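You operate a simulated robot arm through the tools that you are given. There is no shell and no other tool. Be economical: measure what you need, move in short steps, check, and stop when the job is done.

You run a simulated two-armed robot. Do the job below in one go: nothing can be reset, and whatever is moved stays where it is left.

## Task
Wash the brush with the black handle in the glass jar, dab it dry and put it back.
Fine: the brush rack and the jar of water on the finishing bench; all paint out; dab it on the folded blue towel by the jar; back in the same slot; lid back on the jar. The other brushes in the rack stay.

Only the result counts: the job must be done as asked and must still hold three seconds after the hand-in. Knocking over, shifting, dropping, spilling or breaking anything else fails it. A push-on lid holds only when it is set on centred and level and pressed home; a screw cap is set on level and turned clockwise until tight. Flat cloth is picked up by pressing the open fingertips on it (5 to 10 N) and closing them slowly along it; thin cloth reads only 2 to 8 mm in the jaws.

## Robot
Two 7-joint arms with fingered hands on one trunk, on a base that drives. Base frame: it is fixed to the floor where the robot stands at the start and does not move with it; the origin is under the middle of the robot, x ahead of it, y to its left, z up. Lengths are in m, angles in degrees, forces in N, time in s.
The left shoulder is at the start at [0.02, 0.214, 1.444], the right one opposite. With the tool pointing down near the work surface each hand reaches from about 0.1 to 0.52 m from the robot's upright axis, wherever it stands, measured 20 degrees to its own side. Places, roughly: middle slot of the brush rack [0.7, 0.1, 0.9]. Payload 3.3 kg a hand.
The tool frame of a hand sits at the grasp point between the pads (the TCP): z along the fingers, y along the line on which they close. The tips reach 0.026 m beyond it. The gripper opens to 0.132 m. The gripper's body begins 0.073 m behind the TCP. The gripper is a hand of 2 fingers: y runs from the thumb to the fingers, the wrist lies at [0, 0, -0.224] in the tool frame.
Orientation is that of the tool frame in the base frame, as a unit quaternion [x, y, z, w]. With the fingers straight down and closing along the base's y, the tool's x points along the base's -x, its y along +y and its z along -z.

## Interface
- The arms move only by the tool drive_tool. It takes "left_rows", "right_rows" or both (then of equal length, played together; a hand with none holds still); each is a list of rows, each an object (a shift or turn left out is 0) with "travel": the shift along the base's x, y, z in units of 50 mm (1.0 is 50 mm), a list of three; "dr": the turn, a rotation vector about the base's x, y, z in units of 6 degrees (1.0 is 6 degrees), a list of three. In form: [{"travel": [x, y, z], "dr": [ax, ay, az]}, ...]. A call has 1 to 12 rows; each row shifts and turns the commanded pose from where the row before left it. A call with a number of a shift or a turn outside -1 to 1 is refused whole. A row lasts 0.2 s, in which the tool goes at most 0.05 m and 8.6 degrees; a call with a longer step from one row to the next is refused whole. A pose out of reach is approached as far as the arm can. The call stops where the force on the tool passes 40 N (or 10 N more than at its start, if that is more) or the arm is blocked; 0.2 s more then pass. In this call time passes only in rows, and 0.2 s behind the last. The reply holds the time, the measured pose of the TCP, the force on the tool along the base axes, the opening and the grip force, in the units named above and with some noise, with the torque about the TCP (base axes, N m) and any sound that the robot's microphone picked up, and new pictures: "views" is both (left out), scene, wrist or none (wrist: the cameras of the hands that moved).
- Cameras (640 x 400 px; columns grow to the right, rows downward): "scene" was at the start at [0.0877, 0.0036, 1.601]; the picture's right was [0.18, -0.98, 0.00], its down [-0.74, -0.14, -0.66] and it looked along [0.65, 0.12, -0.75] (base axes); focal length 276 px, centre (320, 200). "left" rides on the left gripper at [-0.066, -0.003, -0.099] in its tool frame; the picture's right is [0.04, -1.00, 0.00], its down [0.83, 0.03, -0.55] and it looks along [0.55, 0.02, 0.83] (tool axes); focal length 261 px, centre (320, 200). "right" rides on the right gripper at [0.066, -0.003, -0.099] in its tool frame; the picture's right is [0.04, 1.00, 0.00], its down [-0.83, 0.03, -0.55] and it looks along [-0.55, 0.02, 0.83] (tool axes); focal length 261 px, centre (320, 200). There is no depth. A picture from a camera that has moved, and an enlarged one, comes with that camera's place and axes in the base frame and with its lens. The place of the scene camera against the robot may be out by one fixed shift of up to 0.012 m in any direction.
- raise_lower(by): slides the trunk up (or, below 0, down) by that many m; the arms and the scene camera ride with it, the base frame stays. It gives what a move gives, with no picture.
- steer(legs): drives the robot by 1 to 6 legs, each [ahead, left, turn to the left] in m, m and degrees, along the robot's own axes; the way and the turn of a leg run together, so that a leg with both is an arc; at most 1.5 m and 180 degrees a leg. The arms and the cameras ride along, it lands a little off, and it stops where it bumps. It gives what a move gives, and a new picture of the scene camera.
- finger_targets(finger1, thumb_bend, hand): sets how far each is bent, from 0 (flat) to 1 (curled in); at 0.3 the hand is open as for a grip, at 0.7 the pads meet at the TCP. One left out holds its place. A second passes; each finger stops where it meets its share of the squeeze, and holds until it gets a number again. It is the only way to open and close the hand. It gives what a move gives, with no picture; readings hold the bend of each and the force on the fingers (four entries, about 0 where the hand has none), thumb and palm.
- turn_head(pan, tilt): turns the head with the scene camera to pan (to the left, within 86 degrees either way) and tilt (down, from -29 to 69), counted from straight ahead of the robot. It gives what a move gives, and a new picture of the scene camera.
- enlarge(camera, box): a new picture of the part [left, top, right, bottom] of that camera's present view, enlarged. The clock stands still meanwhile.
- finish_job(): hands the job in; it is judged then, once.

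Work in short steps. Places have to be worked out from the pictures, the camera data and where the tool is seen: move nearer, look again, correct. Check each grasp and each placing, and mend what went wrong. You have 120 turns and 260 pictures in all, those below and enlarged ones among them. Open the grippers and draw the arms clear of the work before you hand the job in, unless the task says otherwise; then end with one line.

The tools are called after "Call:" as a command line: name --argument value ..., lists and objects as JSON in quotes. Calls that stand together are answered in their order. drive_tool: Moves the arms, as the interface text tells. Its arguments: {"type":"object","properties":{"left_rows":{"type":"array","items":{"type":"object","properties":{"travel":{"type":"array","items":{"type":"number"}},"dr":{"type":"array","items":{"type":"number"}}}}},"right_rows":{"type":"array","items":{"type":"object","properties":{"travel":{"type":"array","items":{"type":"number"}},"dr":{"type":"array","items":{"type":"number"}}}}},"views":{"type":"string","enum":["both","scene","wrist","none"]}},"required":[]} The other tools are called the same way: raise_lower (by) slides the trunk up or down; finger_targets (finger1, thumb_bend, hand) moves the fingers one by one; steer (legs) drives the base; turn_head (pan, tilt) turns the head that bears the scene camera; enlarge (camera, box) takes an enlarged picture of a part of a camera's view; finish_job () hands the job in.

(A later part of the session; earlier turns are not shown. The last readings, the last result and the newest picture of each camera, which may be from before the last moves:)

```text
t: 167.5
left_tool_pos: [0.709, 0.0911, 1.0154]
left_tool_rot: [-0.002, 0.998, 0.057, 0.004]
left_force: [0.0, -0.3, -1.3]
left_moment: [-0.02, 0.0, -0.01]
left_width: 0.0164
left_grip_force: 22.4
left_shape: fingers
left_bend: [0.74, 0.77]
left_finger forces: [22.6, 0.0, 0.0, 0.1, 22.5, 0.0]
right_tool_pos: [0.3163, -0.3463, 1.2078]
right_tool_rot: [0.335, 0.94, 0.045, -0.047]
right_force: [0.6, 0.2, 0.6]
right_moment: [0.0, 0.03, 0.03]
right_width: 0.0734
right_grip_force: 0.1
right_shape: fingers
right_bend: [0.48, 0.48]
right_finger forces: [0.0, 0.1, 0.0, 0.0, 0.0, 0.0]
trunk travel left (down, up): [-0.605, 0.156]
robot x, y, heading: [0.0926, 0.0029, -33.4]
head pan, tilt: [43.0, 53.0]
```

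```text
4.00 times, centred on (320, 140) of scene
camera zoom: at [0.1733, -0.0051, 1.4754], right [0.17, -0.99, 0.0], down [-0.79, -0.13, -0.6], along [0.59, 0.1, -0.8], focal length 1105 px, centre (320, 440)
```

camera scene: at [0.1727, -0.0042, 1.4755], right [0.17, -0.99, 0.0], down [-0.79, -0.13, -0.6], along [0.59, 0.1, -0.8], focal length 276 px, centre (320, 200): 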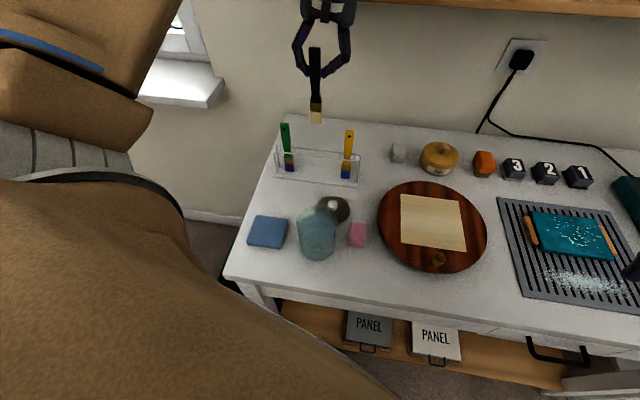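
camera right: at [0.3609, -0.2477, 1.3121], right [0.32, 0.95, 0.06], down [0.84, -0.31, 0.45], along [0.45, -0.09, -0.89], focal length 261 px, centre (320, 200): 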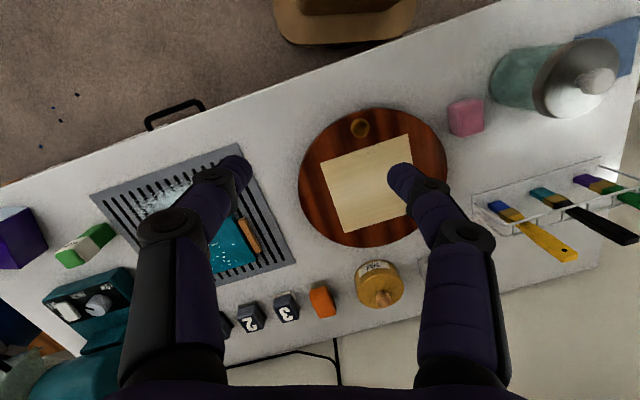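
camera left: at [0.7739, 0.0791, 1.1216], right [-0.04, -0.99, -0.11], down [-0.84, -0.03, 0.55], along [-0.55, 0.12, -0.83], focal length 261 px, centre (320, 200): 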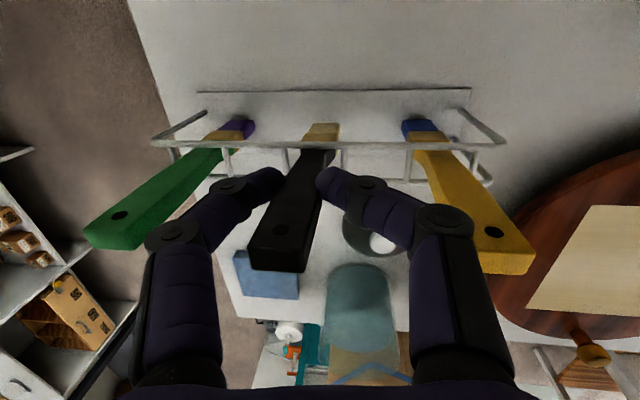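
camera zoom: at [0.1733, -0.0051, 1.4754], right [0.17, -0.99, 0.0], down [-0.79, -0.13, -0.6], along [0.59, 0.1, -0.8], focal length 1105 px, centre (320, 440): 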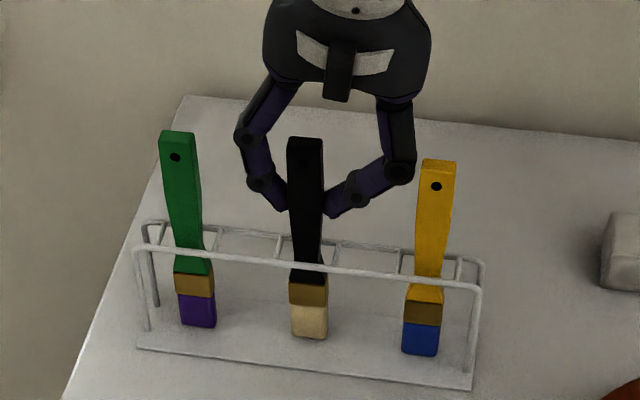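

Call:
drive_tool --left_rows '[{"travel": [0, 0, -0.04]}, {"travel": [0, 0, 0]}]' --views "none"

Call:
drive_tool --left_rows '[{"travel": [0, 0, -0.03]}, {"travel": [0, 0, 0]}]' --views "wrist"

Call:
enlarge --camera "left" --box '[140, 80, 520, 290]'

```text
t: 168.1
left_tool_pos: [0.7091, 0.0926, 1.0136]
left_tool_rot: [-0.002, 0.998, 0.056, 0.005]
left_force: [-0.8, 0.2, -0.2]
left_moment: [0.0, 0.02, -0.04]
left_width: 0.0168
left_grip_force: 22.5
left_shape: fingers
left_bend: [0.74, 0.77]
left_finger forces: [22.6, 0.0, 0.0, 0.0, 22.6, 0.0]
right_tool_pos: [0.3162, -0.3461, 1.2065]
right_tool_rot: [0.335, 0.94, 0.046, -0.047]
right_force: [-0.3, -0.4, -0.9]
right_moment: [0.03, -0.03, 0.0]
right_width: 0.0734
right_grip_force: 0.0
right_shape: fingers
right_bend: [0.48, 0.48]
right_finger forces: [0.1, 0.0, 0.1, 0.0, 0.0, 0.0]
trunk travel left (down, up): [-0.605, 0.156]
robot x, y, heading: [0.088, -0.0013, -33.6]
head pan, tilt: [43.0, 53.0]
```

```text
t: 168.7
left_tool_pos: [0.7109, 0.0916, 1.0128]
left_tool_rot: [-0.002, 0.998, 0.056, 0.005]
left_force: [0.5, 0.3, 7.1]
left_moment: [0.1, -0.02, -0.02]
left_width: 0.0164
left_grip_force: 23.2
left_shape: fingers
left_bend: [0.74, 0.77]
left_finger forces: [22.9, 0.0, 0.0, 0.0, 23.6, 0.1]
right_tool_pos: [0.3153, -0.3466, 1.2075]
right_tool_rot: [0.335, 0.94, 0.045, -0.047]
right_force: [-0.4, 0.0, 1.0]
right_moment: [-0.04, 0.01, -0.01]
right_width: 0.0734
right_grip_force: 0.2
right_shape: fingers
right_bend: [0.48, 0.48]
right_finger forces: [0.1, 0.1, 0.0, 0.0, 0.1, 0.1]
trunk travel left (down, up): [-0.605, 0.156]
robot x, y, heading: [0.09, 0.0022, -33.6]
head pan, tilt: [43.0, 53.0]
camera left: at [0.7739, 0.0788, 1.1111], right [-0.04, -0.99, -0.11], down [-0.84, -0.03, 0.55], along [-0.54, 0.12, -0.83], focal length 261 px, centre (320, 200)
```

left: 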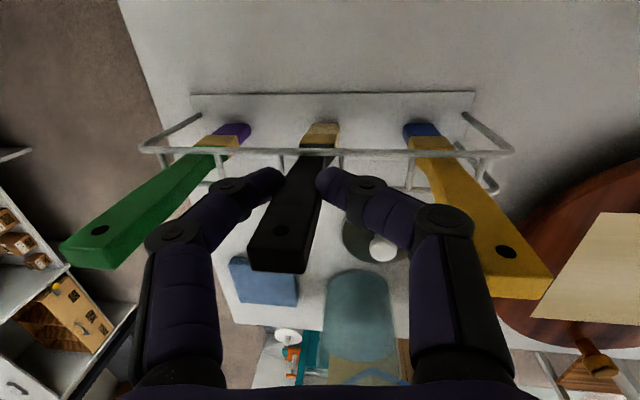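

```text
1.68 times, centred on (330, 185) of left
camera zoom: at [0.7739, 0.0788, 1.1111], right [-0.04, -0.99, -0.11], down [-0.84, -0.03, 0.55], along [-0.54, 0.12, -0.83], focal length 439 px, centre (303, 225)
```

zoom: 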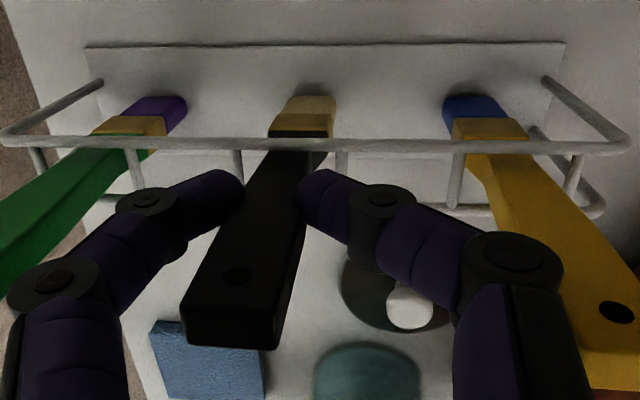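

Base contact (7 N) in the middle slot, in line with its neighbours. I ease the pressure and open the fingers gradually.

Call:
drive_tool --left_rows '[{"travel": [0, 0, 0.015]}]' --views "none"

Call:
finger_targets --hand "left" --finger1 0.67 --thumb_bend 0.67

Call:
enlarge --camera "scene" --box '[256, 90, 384, 190]'

```text
t: 169.1
left_tool_pos: [0.7089, 0.0927, 1.0133]
left_tool_rot: [-0.001, 0.998, 0.056, 0.003]
left_force: [0.6, -0.5, 4.0]
left_moment: [0.09, -0.04, 0.02]
left_width: 0.0164
left_grip_force: 23.2
left_shape: fingers
left_bend: [0.74, 0.77]
left_finger forces: [22.9, 0.0, 0.0, 0.0, 23.4, 0.0]
right_tool_pos: [0.3163, -0.3454, 1.2068]
right_tool_rot: [0.335, 0.94, 0.045, -0.046]
right_force: [0.3, 0.6, 0.7]
right_moment: [0.01, -0.02, 0.01]
right_width: 0.0733
right_grip_force: 0.0
right_shape: fingers
right_bend: [0.48, 0.48]
right_finger forces: [0.0, 0.0, 0.1, 0.0, 0.0, 0.0]
trunk travel left (down, up): [-0.605, 0.156]
robot x, y, heading: [0.0884, 0.0018, -33.5]
head pan, tilt: [43.0, 53.0]
```

```text
t: 170.1
left_tool_pos: [0.709, 0.0928, 1.0131]
left_tool_rot: [-0.002, 0.998, 0.058, 0.005]
left_force: [0.7, -0.4, 0.9]
left_moment: [-0.02, 0.01, 0.02]
left_width: 0.0172
left_grip_force: 1.5
left_shape: fingers
left_bend: [0.65, 0.66]
left_finger forces: [2.1, 0.0, 0.0, 0.1, 1.9, 0.0]
right_tool_pos: [0.3166, -0.3464, 1.2072]
right_tool_rot: [0.335, 0.94, 0.045, -0.046]
right_force: [0.9, -0.5, -0.7]
right_moment: [-0.02, 0.0, -0.01]
right_width: 0.0733
right_grip_force: 0.0
right_shape: fingers
right_bend: [0.48, 0.48]
right_finger forces: [0.1, 0.0, 0.1, 0.1, 0.0, 0.0]
trunk travel left (down, up): [-0.605, 0.156]
robot x, y, heading: [0.0915, 0.0009, -33.4]
head pan, tilt: [43.0, 53.0]
```

```text
4.00 times, centred on (320, 140) of scene
camera zoom: at [0.173, -0.0051, 1.4754], right [0.17, -0.99, 0.0], down [-0.79, -0.13, -0.6], along [0.59, 0.1, -0.8], focal length 1105 px, centre (320, 440)
```

zoom: 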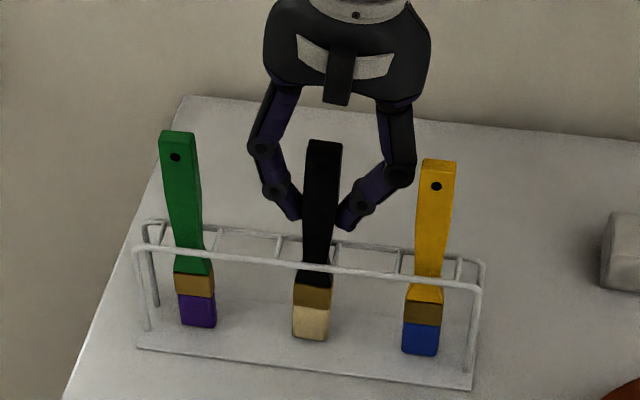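

On loosening, the fingers re-centred and leaned the handle ≈1 cm to −y. With this light grip I bring it back +y to upright before releasing.

Call:
drive_tool --left_rows '[{"travel": [0, 0.06, 0]}, {"travel": [0, 0.06, 0]}, {"travel": [0, 0.06, 0]}, {"travel": [0, 0.03, 0]}]' --views "wrist"

Call:
enlarge --camera "scene" --box '[256, 90, 384, 190]'

```text
t: 171.1
left_tool_pos: [0.7097, 0.1034, 1.0125]
left_tool_rot: [-0.002, 0.998, 0.057, 0.004]
left_force: [0.1, -0.5, 1.2]
left_moment: [-0.04, 0.01, -0.04]
left_width: 0.0167
left_grip_force: 1.7
left_shape: fingers
left_bend: [0.64, 0.66]
left_finger forces: [2.0, 0.1, 0.0, 0.0, 1.9, 0.0]
right_tool_pos: [0.3175, -0.3455, 1.2067]
right_tool_rot: [0.334, 0.94, 0.045, -0.047]
right_force: [-0.5, 0.2, -0.1]
right_moment: [-0.02, 0.03, 0.01]
right_width: 0.0734
right_grip_force: 0.1
right_shape: fingers
right_bend: [0.48, 0.48]
right_finger forces: [0.0, 0.0, 0.1, 0.0, 0.0, 0.1]
trunk travel left (down, up): [-0.605, 0.156]
robot x, y, heading: [0.0916, -0.0016, -33.7]
head pan, tilt: [43.0, 53.0]
camera left: at [0.7742, 0.0899, 1.1112], right [-0.04, -0.99, -0.11], down [-0.84, -0.03, 0.55], along [-0.55, 0.12, -0.83], focal length 261 px, centre (320, 200)
```

left: 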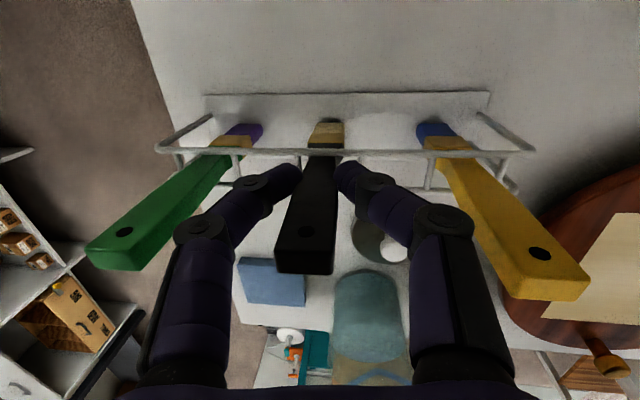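

```text
4.00 times, centred on (320, 140) of scene
camera zoom: at [0.1732, -0.005, 1.4754], right [0.17, -0.99, 0.0], down [-0.79, -0.13, -0.6], along [0.59, 0.1, -0.8], focal length 1105 px, centre (320, 440)
```

zoom: 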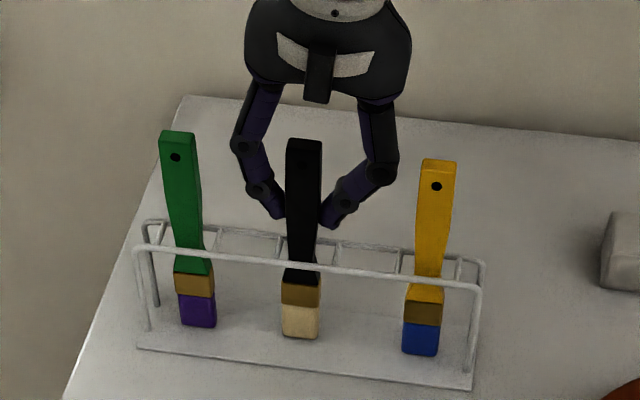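

The brush slid ≈6 mm toward +y and the top leans slightly +x; I bring it back −5 mm y and −6 mm x.

Call:
drive_tool --left_rows '[{"travel": [-0.06, -0.05, 0]}, {"travel": [-0.06, -0.05, 0]}, {"travel": [0, 0, 0]}]' --views "none"

Call:
enlarge --camera "scene" --box '[256, 90, 384, 190]'

```text
t: 171.9
left_tool_pos: [0.703, 0.0987, 1.0129]
left_tool_rot: [-0.002, 0.998, 0.057, 0.004]
left_force: [0.5, 0.1, 3.0]
left_moment: [0.02, -0.02, -0.01]
left_width: 0.0166
left_grip_force: 1.9
left_shape: fingers
left_bend: [0.65, 0.66]
left_finger forces: [2.4, 0.0, 0.0, 0.1, 2.1, 0.0]
right_tool_pos: [0.3164, -0.3453, 1.2073]
right_tool_rot: [0.334, 0.94, 0.045, -0.047]
right_force: [-0.2, 0.2, 0.1]
right_moment: [0.02, 0.0, 0.0]
right_width: 0.0736
right_grip_force: 0.0
right_shape: fingers
right_bend: [0.48, 0.48]
right_finger forces: [0.0, 0.1, 0.0, 0.0, 0.0, 0.0]
trunk travel left (down, up): [-0.605, 0.156]
robot x, y, heading: [0.088, 0.0, -33.4]
head pan, tilt: [43.0, 53.0]
```

```text
4.00 times, centred on (320, 140) of scene
camera zoom: at [0.173, -0.0051, 1.4755], right [0.17, -0.99, 0.0], down [-0.79, -0.13, -0.6], along [0.59, 0.1, -0.8], focal length 1105 px, centre (320, 440)
```

zoom: 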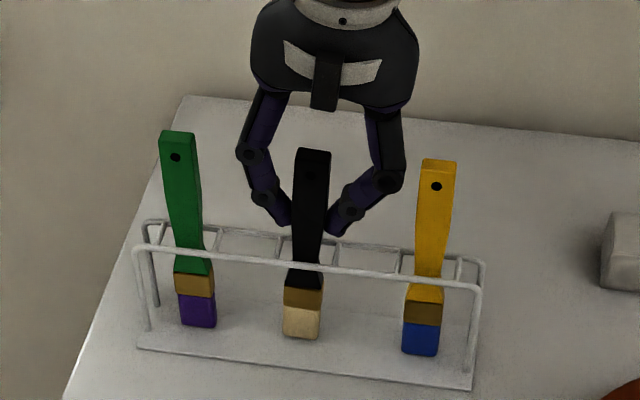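

Only ≈3° of lean remains; the flat foot should settle upright. I open a bit more and look.

Call:
finger_targets --hand "left" --finger1 0.6 --thumb_bend 0.6

Call:
enlarge --camera "scene" --box '[256, 90, 384, 190]'

```text
t: 172.9
left_tool_pos: [0.7024, 0.098, 1.0113]
left_tool_rot: [-0.002, 0.998, 0.056, 0.003]
left_force: [0.2, 0.4, 0.0]
left_moment: [0.02, 0.04, -0.02]
left_width: 0.0324
left_grip_force: 0.1
left_shape: fingers
left_bend: [0.6, 0.6]
left_finger forces: [0.1, 0.0, 0.1, 0.0, 0.0, 0.0]
right_tool_pos: [0.3158, -0.3454, 1.2062]
right_tool_rot: [0.334, 0.94, 0.046, -0.047]
right_force: [-0.4, 0.3, 0.1]
right_moment: [0.0, 0.03, -0.02]
right_width: 0.0734
right_grip_force: 0.0
right_shape: fingers
right_bend: [0.48, 0.48]
right_finger forces: [0.1, 0.0, 0.1, 0.1, 0.1, 0.1]
trunk travel left (down, up): [-0.605, 0.156]
robot x, y, heading: [0.0889, 0.0019, -33.5]
head pan, tilt: [43.0, 53.0]
```

```text
4.00 times, centred on (320, 140) of scene
camera zoom: at [0.1733, -0.0051, 1.4754], right [0.17, -0.99, 0.0], down [-0.79, -0.13, -0.6], along [0.59, 0.1, -0.8], focal length 1105 px, centre (320, 440)
```

zoom: 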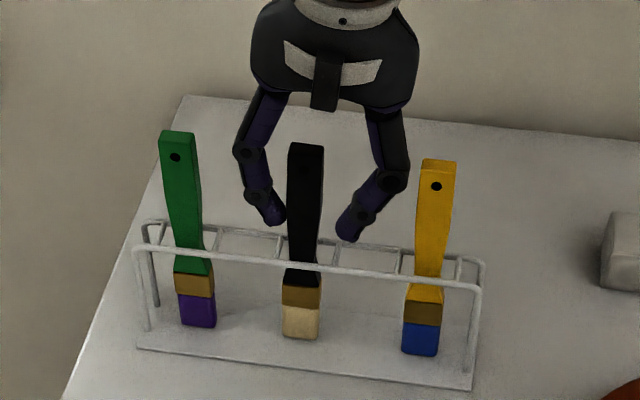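

The brush stands upright in its slot by itself. I open slightly more, centre the gap (+3 mm y), and rise straight up.

Call:
finger_targets --hand "left" --finger1 0.55 --thumb_bend 0.55

Call:
drive_tool --left_rows '[{"travel": [0, 0.06, 0.1]}, {"travel": [0, 0, 0.3]}, {"travel": [0, 0, 0.5]}, {"travel": [0, 0, 0.6]}, {"travel": [0, 0, 0.7]}, {"travel": [0, 0, 0.7]}, {"travel": [0, 0, 0.6]}]' --views "both"

Call:
enlarge --camera "scene" --box '[256, 90, 384, 190]'

Call:
enlarge --camera "left" --box '[200, 30, 440, 180]'

```text
t: 173.9
left_tool_pos: [0.7037, 0.0985, 1.0123]
left_tool_rot: [-0.002, 0.998, 0.056, 0.004]
left_force: [0.2, 0.3, -0.6]
left_moment: [-0.02, -0.02, -0.02]
left_width: 0.049
left_grip_force: 0.1
left_shape: fingers
left_bend: [0.55, 0.55]
left_finger forces: [0.0, 0.1, 0.0, 0.0, 0.1, 0.0]
right_tool_pos: [0.3163, -0.346, 1.2061]
right_tool_rot: [0.335, 0.94, 0.046, -0.047]
right_force: [0.4, 0.5, -0.4]
right_moment: [-0.02, 0.05, 0.01]
right_width: 0.0735
right_grip_force: 0.0
right_shape: fingers
right_bend: [0.48, 0.48]
right_finger forces: [0.0, 0.0, 0.0, 0.0, 0.0, 0.0]
trunk travel left (down, up): [-0.605, 0.156]
robot x, y, heading: [0.093, 0.0019, -33.4]
head pan, tilt: [43.0, 53.0]
```

```text
t: 175.5
left_tool_pos: [0.7034, 0.1027, 1.1878]
left_tool_rot: [-0.001, 0.998, 0.057, 0.004]
left_force: [0.3, 0.2, -0.4]
left_moment: [-0.02, 0.02, -0.02]
left_width: 0.0492
left_grip_force: 0.1
left_shape: fingers
left_bend: [0.55, 0.55]
left_finger forces: [0.0, 0.0, 0.0, 0.1, 0.1, 0.0]
right_tool_pos: [0.3157, -0.3462, 1.2066]
right_tool_rot: [0.334, 0.94, 0.045, -0.046]
right_force: [-0.5, -0.5, 0.2]
right_moment: [0.02, -0.04, 0.01]
right_width: 0.0734
right_grip_force: 0.1
right_shape: fingers
right_bend: [0.48, 0.48]
right_finger forces: [0.0, 0.0, 0.1, 0.0, 0.0, 0.0]
trunk travel left (down, up): [-0.605, 0.156]
robot x, y, heading: [0.0896, -0.0012, -33.5]
head pan, tilt: [43.0, 53.0]
camera scene: at [0.1726, -0.0055, 1.4755], right [0.17, -0.99, 0.0], down [-0.79, -0.13, -0.6], along [0.59, 0.1, -0.8], focal length 276 px, centre (320, 200)
camera left: at [0.7678, 0.089, 1.2867], right [-0.04, -0.99, -0.11], down [-0.84, -0.03, 0.55], along [-0.55, 0.12, -0.83], focal length 261 px, centre (320, 200)
```

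scene: 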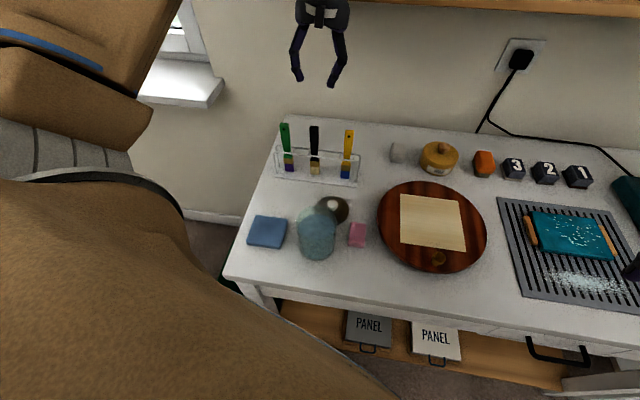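
left: 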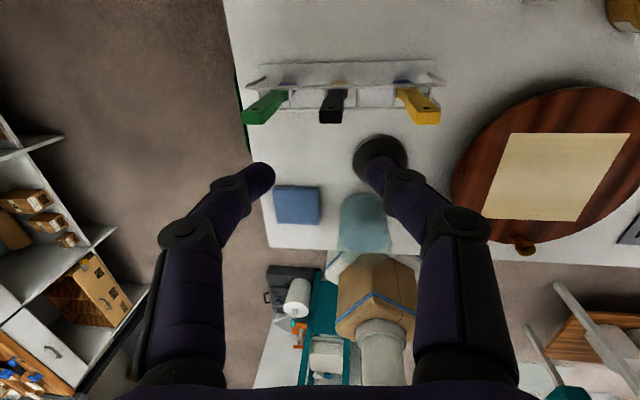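

```text
4.00 times, centred on (320, 140) of scene
camera zoom: at [0.1726, -0.0055, 1.4755], right [0.17, -0.99, 0.0], down [-0.79, -0.13, -0.6], along [0.59, 0.1, -0.8], focal length 1105 px, centre (320, 440)
```

zoom: 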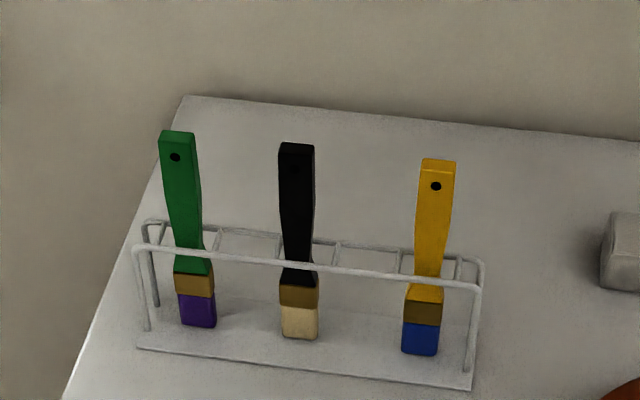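

```text
2.67 times, centred on (320, 105) of left
camera zoom: at [0.7678, 0.089, 1.2867], right [-0.04, -0.99, -0.11], down [-0.84, -0.03, 0.55], along [-0.55, 0.12, -0.83], focal length 695 px, centre (320, 453)
```

zoom: 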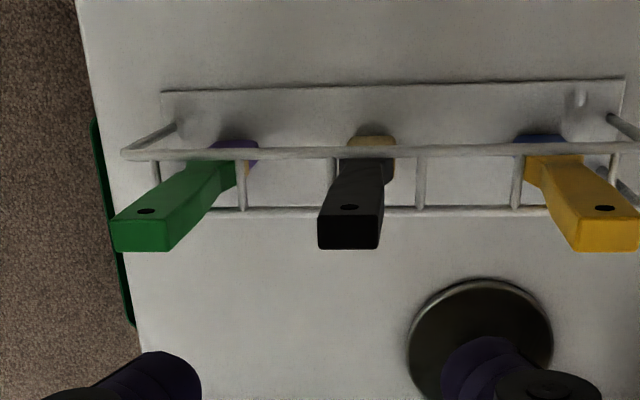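

The black brush is back in the middle slot, clean. Next the lid: I remove the roll, and move above its knob at ≈(0.583, 0.040).

Call:
drive_tool --left_rows '[{"travel": [-0.48, -0.25, 0], "dr": [-0.55, 0, 0]}, {"travel": [-0.48, -0.25, 0], "dr": [-0.55, 0, 0]}, {"travel": [-0.48, -0.25, 0]}, {"travel": [-0.48, -0.25, 0]}, {"travel": [-0.48, -0.25, 0]}, {"travel": [0, 0, -0.6]}, {"travel": [0, 0, -0.6]}, {"travel": [0, 0, -0.6]}, {"travel": [0, 0, -0.6]}, {"travel": [0, 0, 0]}]' --views "both"

Call:
finger_targets --hand "left" --finger1 0.5 --thumb_bend 0.5

```text
t: 177.7
left_tool_pos: [0.5837, 0.0381, 1.0672]
left_tool_rot: [-0.002, 1.0, -0.002, 0.005]
left_force: [0.3, -0.9, -0.1]
left_moment: [0.01, -0.01, -0.02]
left_width: 0.049
left_grip_force: 0.1
left_shape: fingers
left_bend: [0.55, 0.55]
left_finger forces: [0.0, 0.1, 0.1, 0.0, 0.0, 0.0]
right_tool_pos: [0.3153, -0.3458, 1.2072]
right_tool_rot: [0.335, 0.94, 0.045, -0.046]
right_force: [-0.5, 0.1, 0.6]
right_moment: [0.01, 0.02, -0.01]
right_width: 0.0737
right_grip_force: 0.0
right_shape: fingers
right_bend: [0.48, 0.48]
right_finger forces: [0.0, 0.0, 0.1, 0.0, 0.1, 0.0]
trunk travel left (down, up): [-0.605, 0.156]
robot x, y, heading: [0.0892, 0.0005, -33.8]
head pan, tilt: [43.0, 53.0]
camera scene: at [0.1728, -0.0052, 1.4755], right [0.17, -0.99, 0.0], down [-0.79, -0.13, -0.6], along [0.59, 0.1, -0.8], focal length 276 px, centre (320, 200)
camera left: at [0.6482, 0.0363, 1.1666], right [-0.04, -1.0, 0.0], down [-0.84, 0.03, 0.55], along [-0.55, 0.02, -0.84], focal length 261 px, centre (320, 200)
```

scene: 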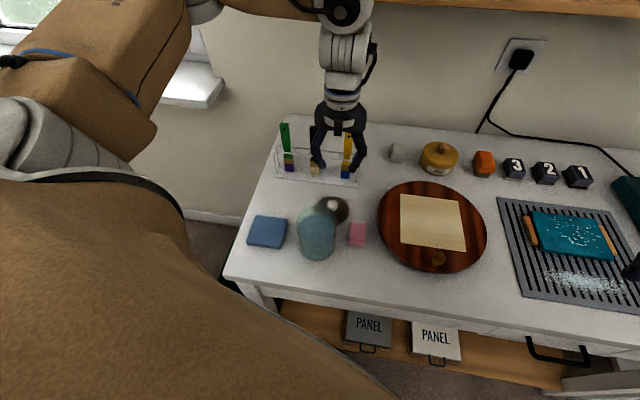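
left: 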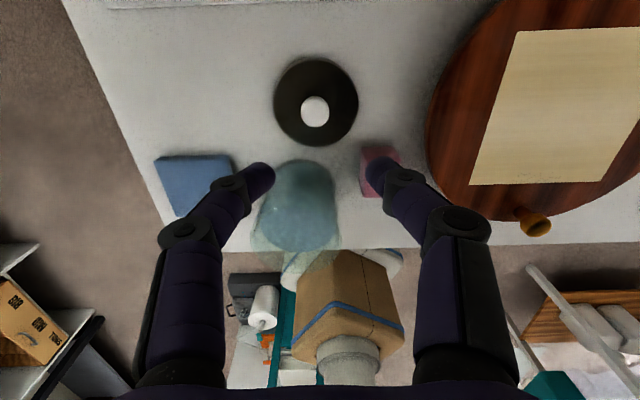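

```text
t: 178.7
left_tool_pos: [0.5837, 0.0377, 1.0672]
left_tool_rot: [-0.002, 1.0, -0.001, 0.004]
left_force: [-0.2, -0.2, -0.3]
left_moment: [0.03, -0.01, 0.02]
left_width: 0.0656
left_grip_force: 0.0
left_shape: fingers
left_bend: [0.5, 0.5]
left_finger forces: [0.0, 0.1, 0.1, 0.0, 0.0, 0.0]
right_tool_pos: [0.3156, -0.3454, 1.2083]
right_tool_rot: [0.335, 0.94, 0.045, -0.047]
right_force: [-0.1, 0.1, 0.3]
right_moment: [0.0, -0.04, 0.01]
right_width: 0.0736
right_grip_force: 0.0
right_shape: fingers
right_bend: [0.48, 0.48]
right_finger forces: [0.1, 0.0, 0.0, 0.0, 0.0, 0.1]
trunk travel left (down, up): [-0.605, 0.156]
robot x, y, heading: [0.0872, 0.002, -33.6]
head pan, tilt: [43.0, 53.0]
```

Knob ≈(0.586, 0.043). I align and descend to TCP z≈0.922.

Call:
drive_tool --left_rows '[{"travel": [0.05, 0.11, -0.6]}, {"travel": [0, 0, -0.7]}, {"travel": [0, 0, -0.7]}, {"travel": [0, 0, -0.5]}, {"travel": [0, 0, -0.2]}]' --views "wrist"

Call:
enlarge --camera "scene" --box '[256, 120, 384, 250]'

```text
t: 179.9
left_tool_pos: [0.5868, 0.0432, 0.9327]
left_tool_rot: [-0.001, 1.0, -0.001, 0.004]
left_force: [0.6, -0.8, 0.1]
left_moment: [0.03, 0.01, 0.0]
left_width: 0.0659
left_grip_force: 0.0
left_shape: fingers
left_bend: [0.5, 0.5]
left_finger forces: [0.0, 0.0, 0.0, 0.1, 0.1, 0.0]
right_tool_pos: [0.3175, -0.3465, 1.2062]
right_tool_rot: [0.334, 0.94, 0.045, -0.048]
right_force: [-0.1, 0.2, 0.2]
right_moment: [0.02, 0.0, -0.02]
right_width: 0.0733
right_grip_force: 0.1
right_shape: fingers
right_bend: [0.48, 0.48]
right_finger forces: [0.1, 0.1, 0.0, 0.1, 0.0, 0.0]
trunk travel left (down, up): [-0.605, 0.156]
robot x, y, heading: [0.0882, 0.0014, -33.7]
head pan, tilt: [43.0, 53.0]
camera left: at [0.6516, 0.0424, 1.032], right [-0.04, -1.0, 0.0], down [-0.84, 0.03, 0.55], along [-0.55, 0.02, -0.84], focal length 261 px, centre (320, 200)
```

left: 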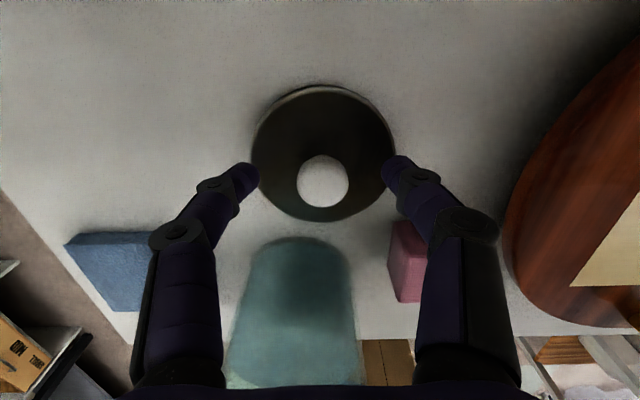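

```text
3.08 times, centred on (320, 185) of scene
camera zoom: at [0.1732, -0.0051, 1.4755], right [0.17, -0.99, 0.0], down [-0.79, -0.13, -0.6], along [0.59, 0.1, -0.8], focal length 850 px, centre (320, 246)
```

zoom: 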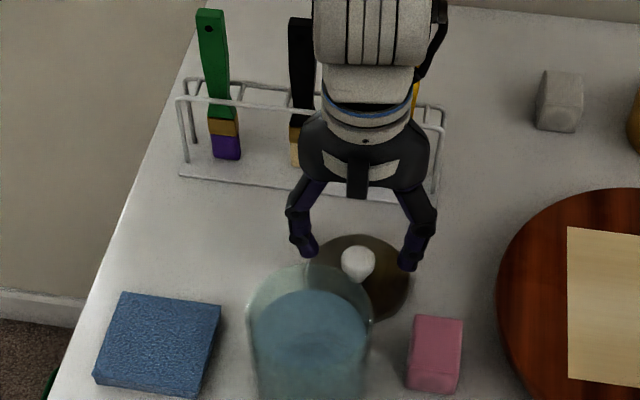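

Centred within 2 mm. I lower the last 11 mm and close on the knob.

Call:
drive_tool --left_rows '[{"travel": [0, -0.03, -0.12]}, {"travel": [0, 0, -0.08]}]' --views "none"

Call:
finger_targets --hand "left" --finger1 0.7 --thumb_bend 0.7

Call:
enlarge --camera "left" --box '[160, 50, 480, 250]'

```text
t: 180.5
left_tool_pos: [0.5866, 0.0433, 0.9221]
left_tool_rot: [-0.002, 1.0, 0.0, 0.004]
left_force: [-0.5, -0.9, -0.1]
left_moment: [-0.01, -0.02, 0.0]
left_width: 0.0658
left_grip_force: 0.0
left_shape: fingers
left_bend: [0.5, 0.5]
left_finger forces: [0.1, 0.0, 0.1, 0.1, 0.0, 0.0]
right_tool_pos: [0.317, -0.3461, 1.2065]
right_tool_rot: [0.334, 0.94, 0.045, -0.046]
right_force: [0.7, 0.0, 0.5]
right_moment: [-0.01, -0.02, 0.02]
right_width: 0.0735
right_grip_force: 0.1
right_shape: fingers
right_bend: [0.48, 0.48]
right_finger forces: [0.0, 0.0, 0.0, 0.0, 0.1, 0.0]
trunk travel left (down, up): [-0.605, 0.156]
robot x, y, heading: [0.0909, -0.0008, -33.7]
head pan, tilt: [43.0, 53.0]
```

```text
t: 181.5
left_tool_pos: [0.587, 0.0421, 0.9212]
left_tool_rot: [-0.001, 1.0, -0.001, 0.005]
left_force: [-0.1, 0.4, 0.4]
left_moment: [0.0, 0.0, 0.03]
left_width: 0.021
left_grip_force: 5.7
left_shape: fingers
left_bend: [0.63, 0.67]
left_finger forces: [5.0, 0.0, 0.1, 0.0, 5.9, 0.1]
right_tool_pos: [0.3145, -0.3462, 1.2067]
right_tool_rot: [0.335, 0.94, 0.046, -0.047]
right_force: [-0.3, 0.2, 0.2]
right_moment: [0.04, 0.0, -0.01]
right_width: 0.0732
right_grip_force: 0.2
right_shape: fingers
right_bend: [0.48, 0.48]
right_finger forces: [0.0, 0.1, 0.0, 0.0, 0.0, 0.1]
trunk travel left (down, up): [-0.605, 0.156]
robot x, y, heading: [0.0838, -0.0029, -33.7]
head pan, tilt: [43.0, 53.0]
```

```text
2.00 times, centred on (320, 150) of left
camera zoom: at [0.6514, 0.0411, 1.0217], right [-0.04, -1.0, 0.0], down [-0.84, 0.03, 0.55], along [-0.55, 0.02, -0.84], focal length 521 px, centre (320, 300)
```

zoom: 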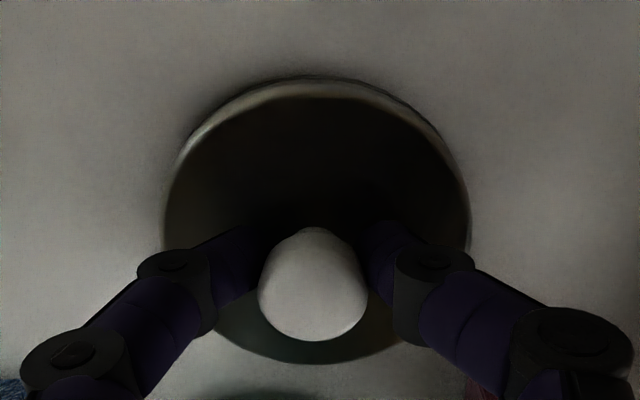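

Same grip as at removal (21 mm, identical bends). I tighten a little, lift, and carry the lid above the jar.

Call:
finger_targets --hand "left" --finger1 0.73 --thumb_bend 0.75

Call:
drive_tool --left_rows '[{"travel": [0, 0, 0.3]}, {"travel": [0, 0, 0.7]}, {"travel": [0, 0, 0.8]}, {"travel": [0, 0, 0.8]}, {"travel": [0, 0, 0.8]}, {"travel": [0, 0, 0.4]}, {"travel": [-0.5, 0.1, 0]}, {"travel": [-0.5, 0.1, 0]}, {"travel": [-0.5, 0.1, 0]}, {"travel": [-0.5, 0.1, 0]}, {"travel": [-0.09, 0.01, 0]}, {"travel": [0, 0, 0]}]' --views "both"

Call:
enlarge --camera "left" --box '[200, 60, 440, 340]'

Call:
enlarge --camera "scene" --box '[256, 150, 384, 270]'

```text
t: 182.5
left_tool_pos: [0.5867, 0.0434, 0.9215]
left_tool_rot: [-0.002, 1.0, -0.001, 0.005]
left_force: [-0.1, -0.2, -0.4]
left_moment: [-0.01, 0.01, 0.03]
left_width: 0.0163
left_grip_force: 8.9
left_shape: fingers
left_bend: [0.66, 0.67]
left_finger forces: [10.2, 0.1, 0.1, 0.1, 8.3, 0.1]
right_tool_pos: [0.3164, -0.3453, 1.2058]
right_tool_rot: [0.335, 0.94, 0.046, -0.047]
right_force: [0.0, 0.0, -0.3]
right_moment: [0.01, 0.01, -0.02]
right_width: 0.0734
right_grip_force: 0.1
right_shape: fingers
right_bend: [0.48, 0.48]
right_finger forces: [0.1, 0.1, 0.0, 0.0, 0.1, 0.0]
trunk travel left (down, up): [-0.605, 0.156]
robot x, y, heading: [0.0885, -0.0006, -33.8]
head pan, tilt: [43.0, 53.0]
```

```text
t: 185.1
left_tool_pos: [0.48, 0.0625, 1.1114]
left_tool_rot: [-0.001, 1.0, -0.001, 0.004]
left_force: [0.2, 0.6, -0.3]
left_moment: [0.01, -0.03, -0.04]
left_width: 0.0154
left_grip_force: 8.5
left_shape: fingers
left_bend: [0.67, 0.67]
left_finger forces: [9.8, 0.0, 0.0, 0.0, 7.8, 0.0]
right_tool_pos: [0.316, -0.3452, 1.2061]
right_tool_rot: [0.335, 0.94, 0.045, -0.047]
right_force: [0.8, 0.2, -0.5]
right_moment: [0.0, -0.03, -0.03]
right_width: 0.0735
right_grip_force: 0.0
right_shape: fingers
right_bend: [0.48, 0.48]
right_finger forces: [0.0, 0.0, 0.1, 0.0, 0.0, 0.0]
trunk travel left (down, up): [-0.605, 0.156]
robot x, y, heading: [0.0882, 0.0, -33.6]
head pan, tilt: [43.0, 53.0]
camera scene: at [0.1731, -0.005, 1.4754], right [0.17, -0.99, 0.0], down [-0.79, -0.13, -0.6], along [0.59, 0.1, -0.8], focal length 276 px, centre (320, 200)
camera left: at [0.5451, 0.0615, 1.2116], right [-0.04, -1.0, 0.0], down [-0.84, 0.03, 0.55], along [-0.55, 0.02, -0.84], focal length 261 px, centre (320, 200)
```

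scene: 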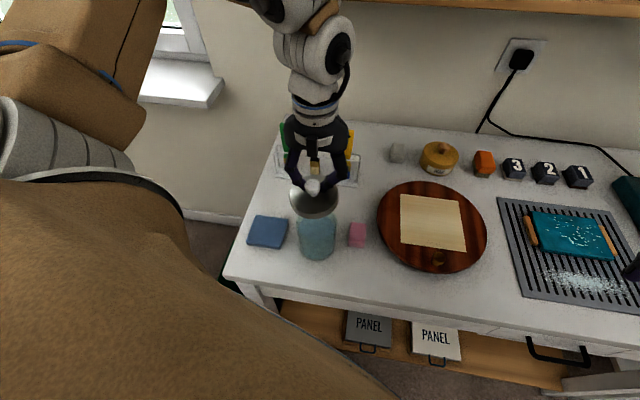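
left: 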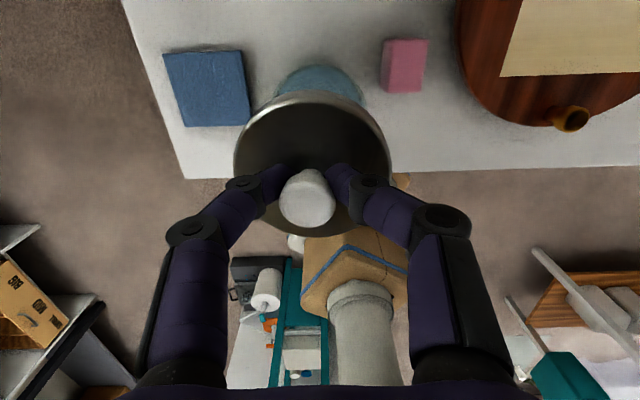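

```text
1.43 times, centred on (320, 200) of left
camera zoom: at [0.5451, 0.0615, 1.2116], right [-0.04, -1.0, 0.0], down [-0.84, 0.03, 0.55], along [-0.55, 0.02, -0.84], focal length 372 px, centre (320, 200)
```

zoom: 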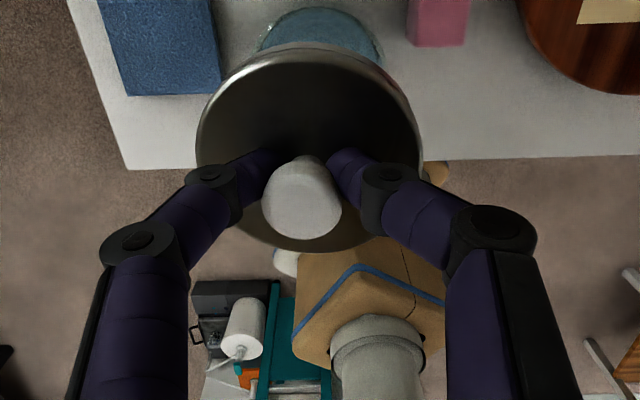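

```text
3.33 times, centred on (320, 210) of scene
camera zoom: at [0.1731, -0.005, 1.4754], right [0.17, -0.99, 0.0], down [-0.79, -0.13, -0.6], along [0.59, 0.1, -0.8], focal length 921 px, centre (320, 167)
```

zoom: 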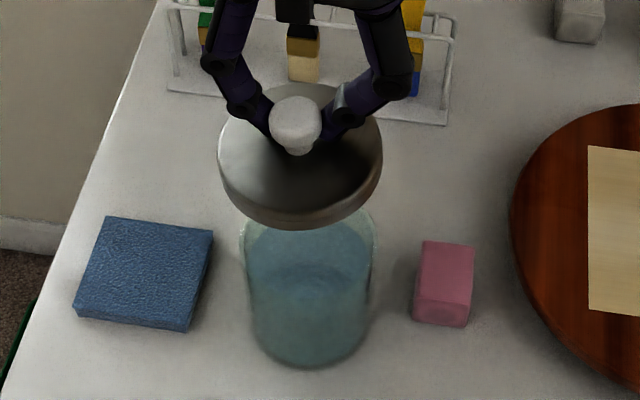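

Tightening tilted the lid in the grip. I take it back to its bench spot, set it down, and re-grip lightly as before.

Call:
drive_tool --left_rows '[{"travel": [0.5, -0.1, 0]}, {"travel": [0.5, -0.1, 0]}, {"travel": [0.5, -0.1, 0]}, {"travel": [0.5, -0.1, 0]}, {"travel": [0.09, -0.01, -0.5]}, {"travel": [0, 0, -0.7]}, {"travel": [0, 0, -0.7]}, {"travel": [0, 0, -0.7]}, {"travel": [0, 0, -0.5]}, {"travel": [0, 0, -0.2]}, {"travel": [0, 0, 0]}]' --views "wrist"

Call:
drive_tool --left_rows '[{"travel": [0, 0, -0.08]}, {"travel": [0, 0, 0]}]' --views "none"

```text
t: 187.5
left_tool_pos: [0.587, 0.0432, 0.9462]
left_tool_rot: [-0.002, 1.0, -0.001, 0.004]
left_force: [0.2, -0.5, -0.6]
left_moment: [0.01, -0.04, 0.0]
left_width: 0.0147
left_grip_force: 8.9
left_shape: fingers
left_bend: [0.68, 0.71]
left_finger forces: [10.2, 0.0, 0.1, 0.0, 7.7, 0.0]
right_tool_pos: [0.3166, -0.3477, 1.2072]
right_tool_rot: [0.335, 0.94, 0.045, -0.047]
right_force: [-0.4, -0.1, -0.6]
right_moment: [0.04, 0.01, 0.0]
right_width: 0.0731
right_grip_force: 0.0
right_shape: fingers
right_bend: [0.48, 0.48]
right_finger forces: [0.0, 0.0, 0.0, 0.0, 0.1, 0.1]
trunk travel left (down, up): [-0.605, 0.156]
robot x, y, heading: [0.0874, 0.0019, -33.5]
head pan, tilt: [43.0, 53.0]
camera left: at [0.6509, 0.0415, 1.0468], right [-0.04, -1.0, 0.0], down [-0.84, 0.03, 0.55], along [-0.55, 0.02, -0.84], focal length 261 px, centre (320, 200)
```

left: 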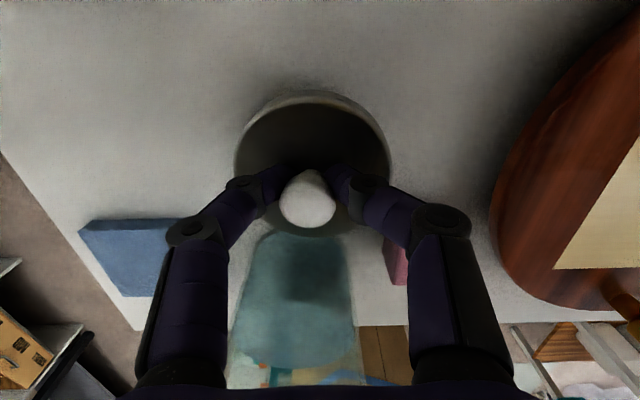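

```text
t: 188.1
left_tool_pos: [0.5856, 0.0426, 0.9432]
left_tool_rot: [-0.002, 1.0, 0.0, 0.004]
left_force: [-0.1, 0.5, -1.2]
left_moment: [0.01, 0.03, -0.01]
left_width: 0.0149
left_grip_force: 8.3
left_shape: fingers
left_bend: [0.68, 0.71]
left_finger forces: [10.2, 0.0, 0.1, 0.0, 7.6, 0.0]
right_tool_pos: [0.3161, -0.3467, 1.2074]
right_tool_rot: [0.335, 0.94, 0.045, -0.047]
right_force: [-0.1, 0.8, -0.9]
right_moment: [0.04, 0.02, 0.03]
right_width: 0.0738
right_grip_force: 0.2
right_shape: fingers
right_bend: [0.48, 0.48]
right_finger forces: [0.0, 0.1, 0.1, 0.0, 0.0, 0.0]
trunk travel left (down, up): [-0.605, 0.156]
robot x, y, heading: [0.0879, -0.0021, -33.5]
head pan, tilt: [43.0, 53.0]
```

Call:
drive_tool --left_rows '[{"travel": [0, 0, -0.1]}, {"travel": [0, 0, 0]}]' --views "none"

Call:
drive_tool --left_rows '[{"travel": [0, 0, -0.1]}, {"travel": [0, 0, 0]}]' --views "none"

Call:
drive_tool --left_rows '[{"travel": [0, 0, -0.1]}, {"travel": [0, 0, 0]}]' --views "wrist"

```text
t: 188.7
left_tool_pos: [0.5856, 0.0416, 0.9388]
left_tool_rot: [-0.001, 1.0, 0.0, 0.004]
left_force: [0.6, -0.8, -0.7]
left_moment: [0.02, -0.02, 0.0]
left_width: 0.0149
left_grip_force: 8.5
left_shape: fingers
left_bend: [0.68, 0.71]
left_finger forces: [10.3, 0.1, 0.0, 0.0, 7.8, 0.0]
right_tool_pos: [0.3173, -0.3461, 1.2072]
right_tool_rot: [0.334, 0.94, 0.044, -0.047]
right_force: [0.0, -0.8, 0.1]
right_moment: [0.0, -0.03, -0.02]
right_width: 0.0734
right_grip_force: 0.1
right_shape: fingers
right_bend: [0.48, 0.48]
right_finger forces: [0.0, 0.0, 0.0, 0.0, 0.0, 0.1]
trunk travel left (down, up): [-0.605, 0.156]
robot x, y, heading: [0.0914, -0.0028, -33.7]
head pan, tilt: [43.0, 53.0]
```

```text
t: 189.3
left_tool_pos: [0.5859, 0.043, 0.9335]
left_tool_rot: [-0.003, 1.0, -0.001, 0.004]
left_force: [0.3, -0.6, 0.5]
left_moment: [-0.02, 0.01, 0.01]
left_width: 0.0149
left_grip_force: 8.7
left_shape: fingers
left_bend: [0.68, 0.71]
left_finger forces: [10.2, 0.0, 0.0, 0.0, 7.8, 0.1]
right_tool_pos: [0.3151, -0.3463, 1.2072]
right_tool_rot: [0.335, 0.94, 0.045, -0.047]
right_force: [0.6, 0.0, -0.5]
right_moment: [0.0, -0.01, 0.0]
right_width: 0.0732
right_grip_force: 0.0
right_shape: fingers
right_bend: [0.48, 0.48]
right_finger forces: [0.0, 0.0, 0.0, 0.0, 0.0, 0.0]
trunk travel left (down, up): [-0.605, 0.156]
robot x, y, heading: [0.096, -0.0022, -33.5]
head pan, tilt: [43.0, 53.0]
```

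```text
t: 189.9
left_tool_pos: [0.587, 0.0414, 0.9286]
left_tool_rot: [-0.002, 1.0, 0.0, 0.004]
left_force: [0.3, 0.5, -0.2]
left_moment: [-0.05, 0.0, -0.01]
left_width: 0.015
left_grip_force: 9.4
left_shape: fingers
left_bend: [0.68, 0.71]
left_finger forces: [10.2, 0.0, 0.0, 0.0, 7.7, 0.1]
right_tool_pos: [0.315, -0.3465, 1.2066]
right_tool_rot: [0.335, 0.94, 0.045, -0.047]
right_force: [0.1, 0.0, 0.5]
right_moment: [0.0, 0.01, -0.04]
right_width: 0.0733
right_grip_force: 0.1
right_shape: fingers
right_bend: [0.48, 0.48]
right_finger forces: [0.0, 0.0, 0.1, 0.1, 0.1, 0.1]
trunk travel left (down, up): [-0.605, 0.156]
robot x, y, heading: [0.0891, -0.0015, -33.4]
head pan, tilt: [43.0, 53.0]
camera left: at [0.6509, 0.0409, 1.028], right [-0.04, -1.0, 0.0], down [-0.84, 0.03, 0.55], along [-0.55, 0.02, -0.84], focal length 261 px, centre (320, 200)
```

left: 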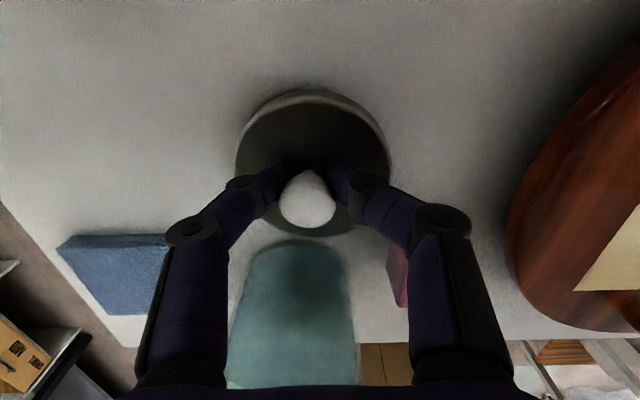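

Call:
drive_tool --left_rows '[{"travel": [0, 0, -0.08]}, {"travel": [0, 0, 0]}]' --views "none"

Call:
drive_tool --left_rows '[{"travel": [0, 0, -0.05]}, {"travel": [0, 0, 0]}]' --views "none"

```text
t: 190.5
left_tool_pos: [0.5861, 0.042, 0.9239]
left_tool_rot: [-0.002, 1.0, -0.001, 0.005]
left_force: [-0.4, -1.0, -0.7]
left_moment: [0.01, 0.01, -0.02]
left_width: 0.0148
left_grip_force: 9.1
left_shape: fingers
left_bend: [0.68, 0.71]
left_finger forces: [10.3, 0.1, 0.0, 0.1, 7.7, 0.0]
right_tool_pos: [0.3165, -0.3463, 1.2067]
right_tool_rot: [0.335, 0.94, 0.046, -0.047]
right_force: [0.0, 0.1, -1.0]
right_moment: [0.02, 0.0, 0.02]
right_width: 0.0734
right_grip_force: 0.1
right_shape: fingers
right_bend: [0.48, 0.48]
right_finger forces: [0.0, 0.1, 0.1, 0.1, 0.0, 0.0]
trunk travel left (down, up): [-0.605, 0.156]
robot x, y, heading: [0.0884, -0.0014, -33.2]
head pan, tilt: [43.0, 53.0]
```

```text
t: 191.1
left_tool_pos: [0.5862, 0.0413, 0.9222]
left_tool_rot: [-0.001, 1.0, 0.0, 0.004]
left_force: [-1.2, 0.1, -0.9]
left_moment: [-0.05, 0.01, -0.01]
left_width: 0.0151
left_grip_force: 9.2
left_shape: fingers
left_bend: [0.68, 0.71]
left_finger forces: [10.4, 0.0, 0.0, 0.0, 7.7, 0.0]
right_tool_pos: [0.3158, -0.3455, 1.2076]
right_tool_rot: [0.336, 0.94, 0.045, -0.047]
right_force: [-0.3, -0.2, -0.5]
right_moment: [0.0, 0.02, 0.02]
right_width: 0.0735
right_grip_force: 0.1
right_shape: fingers
right_bend: [0.48, 0.48]
right_finger forces: [0.0, 0.1, 0.0, 0.0, 0.0, 0.0]
trunk travel left (down, up): [-0.605, 0.156]
robot x, y, heading: [0.0893, -0.0018, -33.4]
head pan, tilt: [43.0, 53.0]
```

Call:
drive_tool --left_rows '[{"travel": [0, 0, -0.05]}, {"travel": [0, 0, 0]}]' --views "none"

Call:
drive_tool --left_rows '[{"travel": [0, 0, -0.05]}, {"travel": [0, 0, 0]}]' --views "wrist"

```text
t: 191.7
left_tool_pos: [0.5867, 0.0417, 0.9215]
left_tool_rot: [-0.003, 1.0, -0.001, 0.004]
left_force: [-0.5, -0.9, -0.3]
left_moment: [0.03, -0.01, -0.02]
left_width: 0.0151
left_grip_force: 8.8
left_shape: fingers
left_bend: [0.68, 0.71]
left_finger forces: [10.6, 0.1, 0.0, 0.0, 7.7, 0.0]
right_tool_pos: [0.3153, -0.3463, 1.2072]
right_tool_rot: [0.336, 0.94, 0.046, -0.047]
right_force: [0.1, -0.6, 0.6]
right_moment: [0.0, -0.01, 0.01]
right_width: 0.0732
right_grip_force: 0.0
right_shape: fingers
right_bend: [0.48, 0.48]
right_finger forces: [0.1, 0.0, 0.1, 0.1, 0.0, 0.0]
trunk travel left (down, up): [-0.605, 0.156]
robot x, y, heading: [0.0902, -0.0011, -33.5]
head pan, tilt: [43.0, 53.0]
```

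```text
t: 192.3
left_tool_pos: [0.5859, 0.0428, 0.9184]
left_tool_rot: [-0.002, 1.0, -0.001, 0.005]
left_force: [0.8, -1.1, 3.9]
left_moment: [0.15, 0.05, -0.01]
left_width: 0.0147
left_grip_force: 12.1
left_shape: fingers
left_bend: [0.69, 0.67]
left_finger forces: [15.3, 0.0, 0.0, 0.1, 9.6, 0.0]
right_tool_pos: [0.3157, -0.3452, 1.2077]
right_tool_rot: [0.334, 0.94, 0.046, -0.047]
right_force: [-0.4, -0.1, 0.4]
right_moment: [0.03, 0.0, -0.02]
right_width: 0.0733
right_grip_force: 0.0
right_shape: fingers
right_bend: [0.48, 0.48]
right_finger forces: [0.1, 0.1, 0.0, 0.1, 0.0, 0.0]
trunk travel left (down, up): [-0.605, 0.156]
robot x, y, heading: [0.0885, -0.002, -33.3]
head pan, tilt: [43.0, 53.0]
camera left: at [0.6505, 0.0404, 1.0169], right [-0.04, -1.0, 0.0], down [-0.84, 0.03, 0.55], along [-0.54, 0.02, -0.84], focal length 261 px, centre (320, 200)
```

left: 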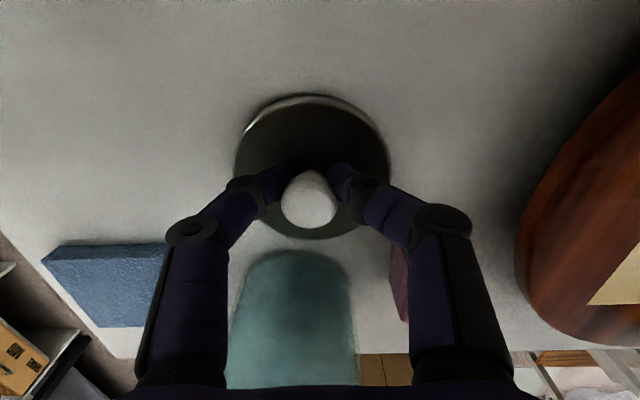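

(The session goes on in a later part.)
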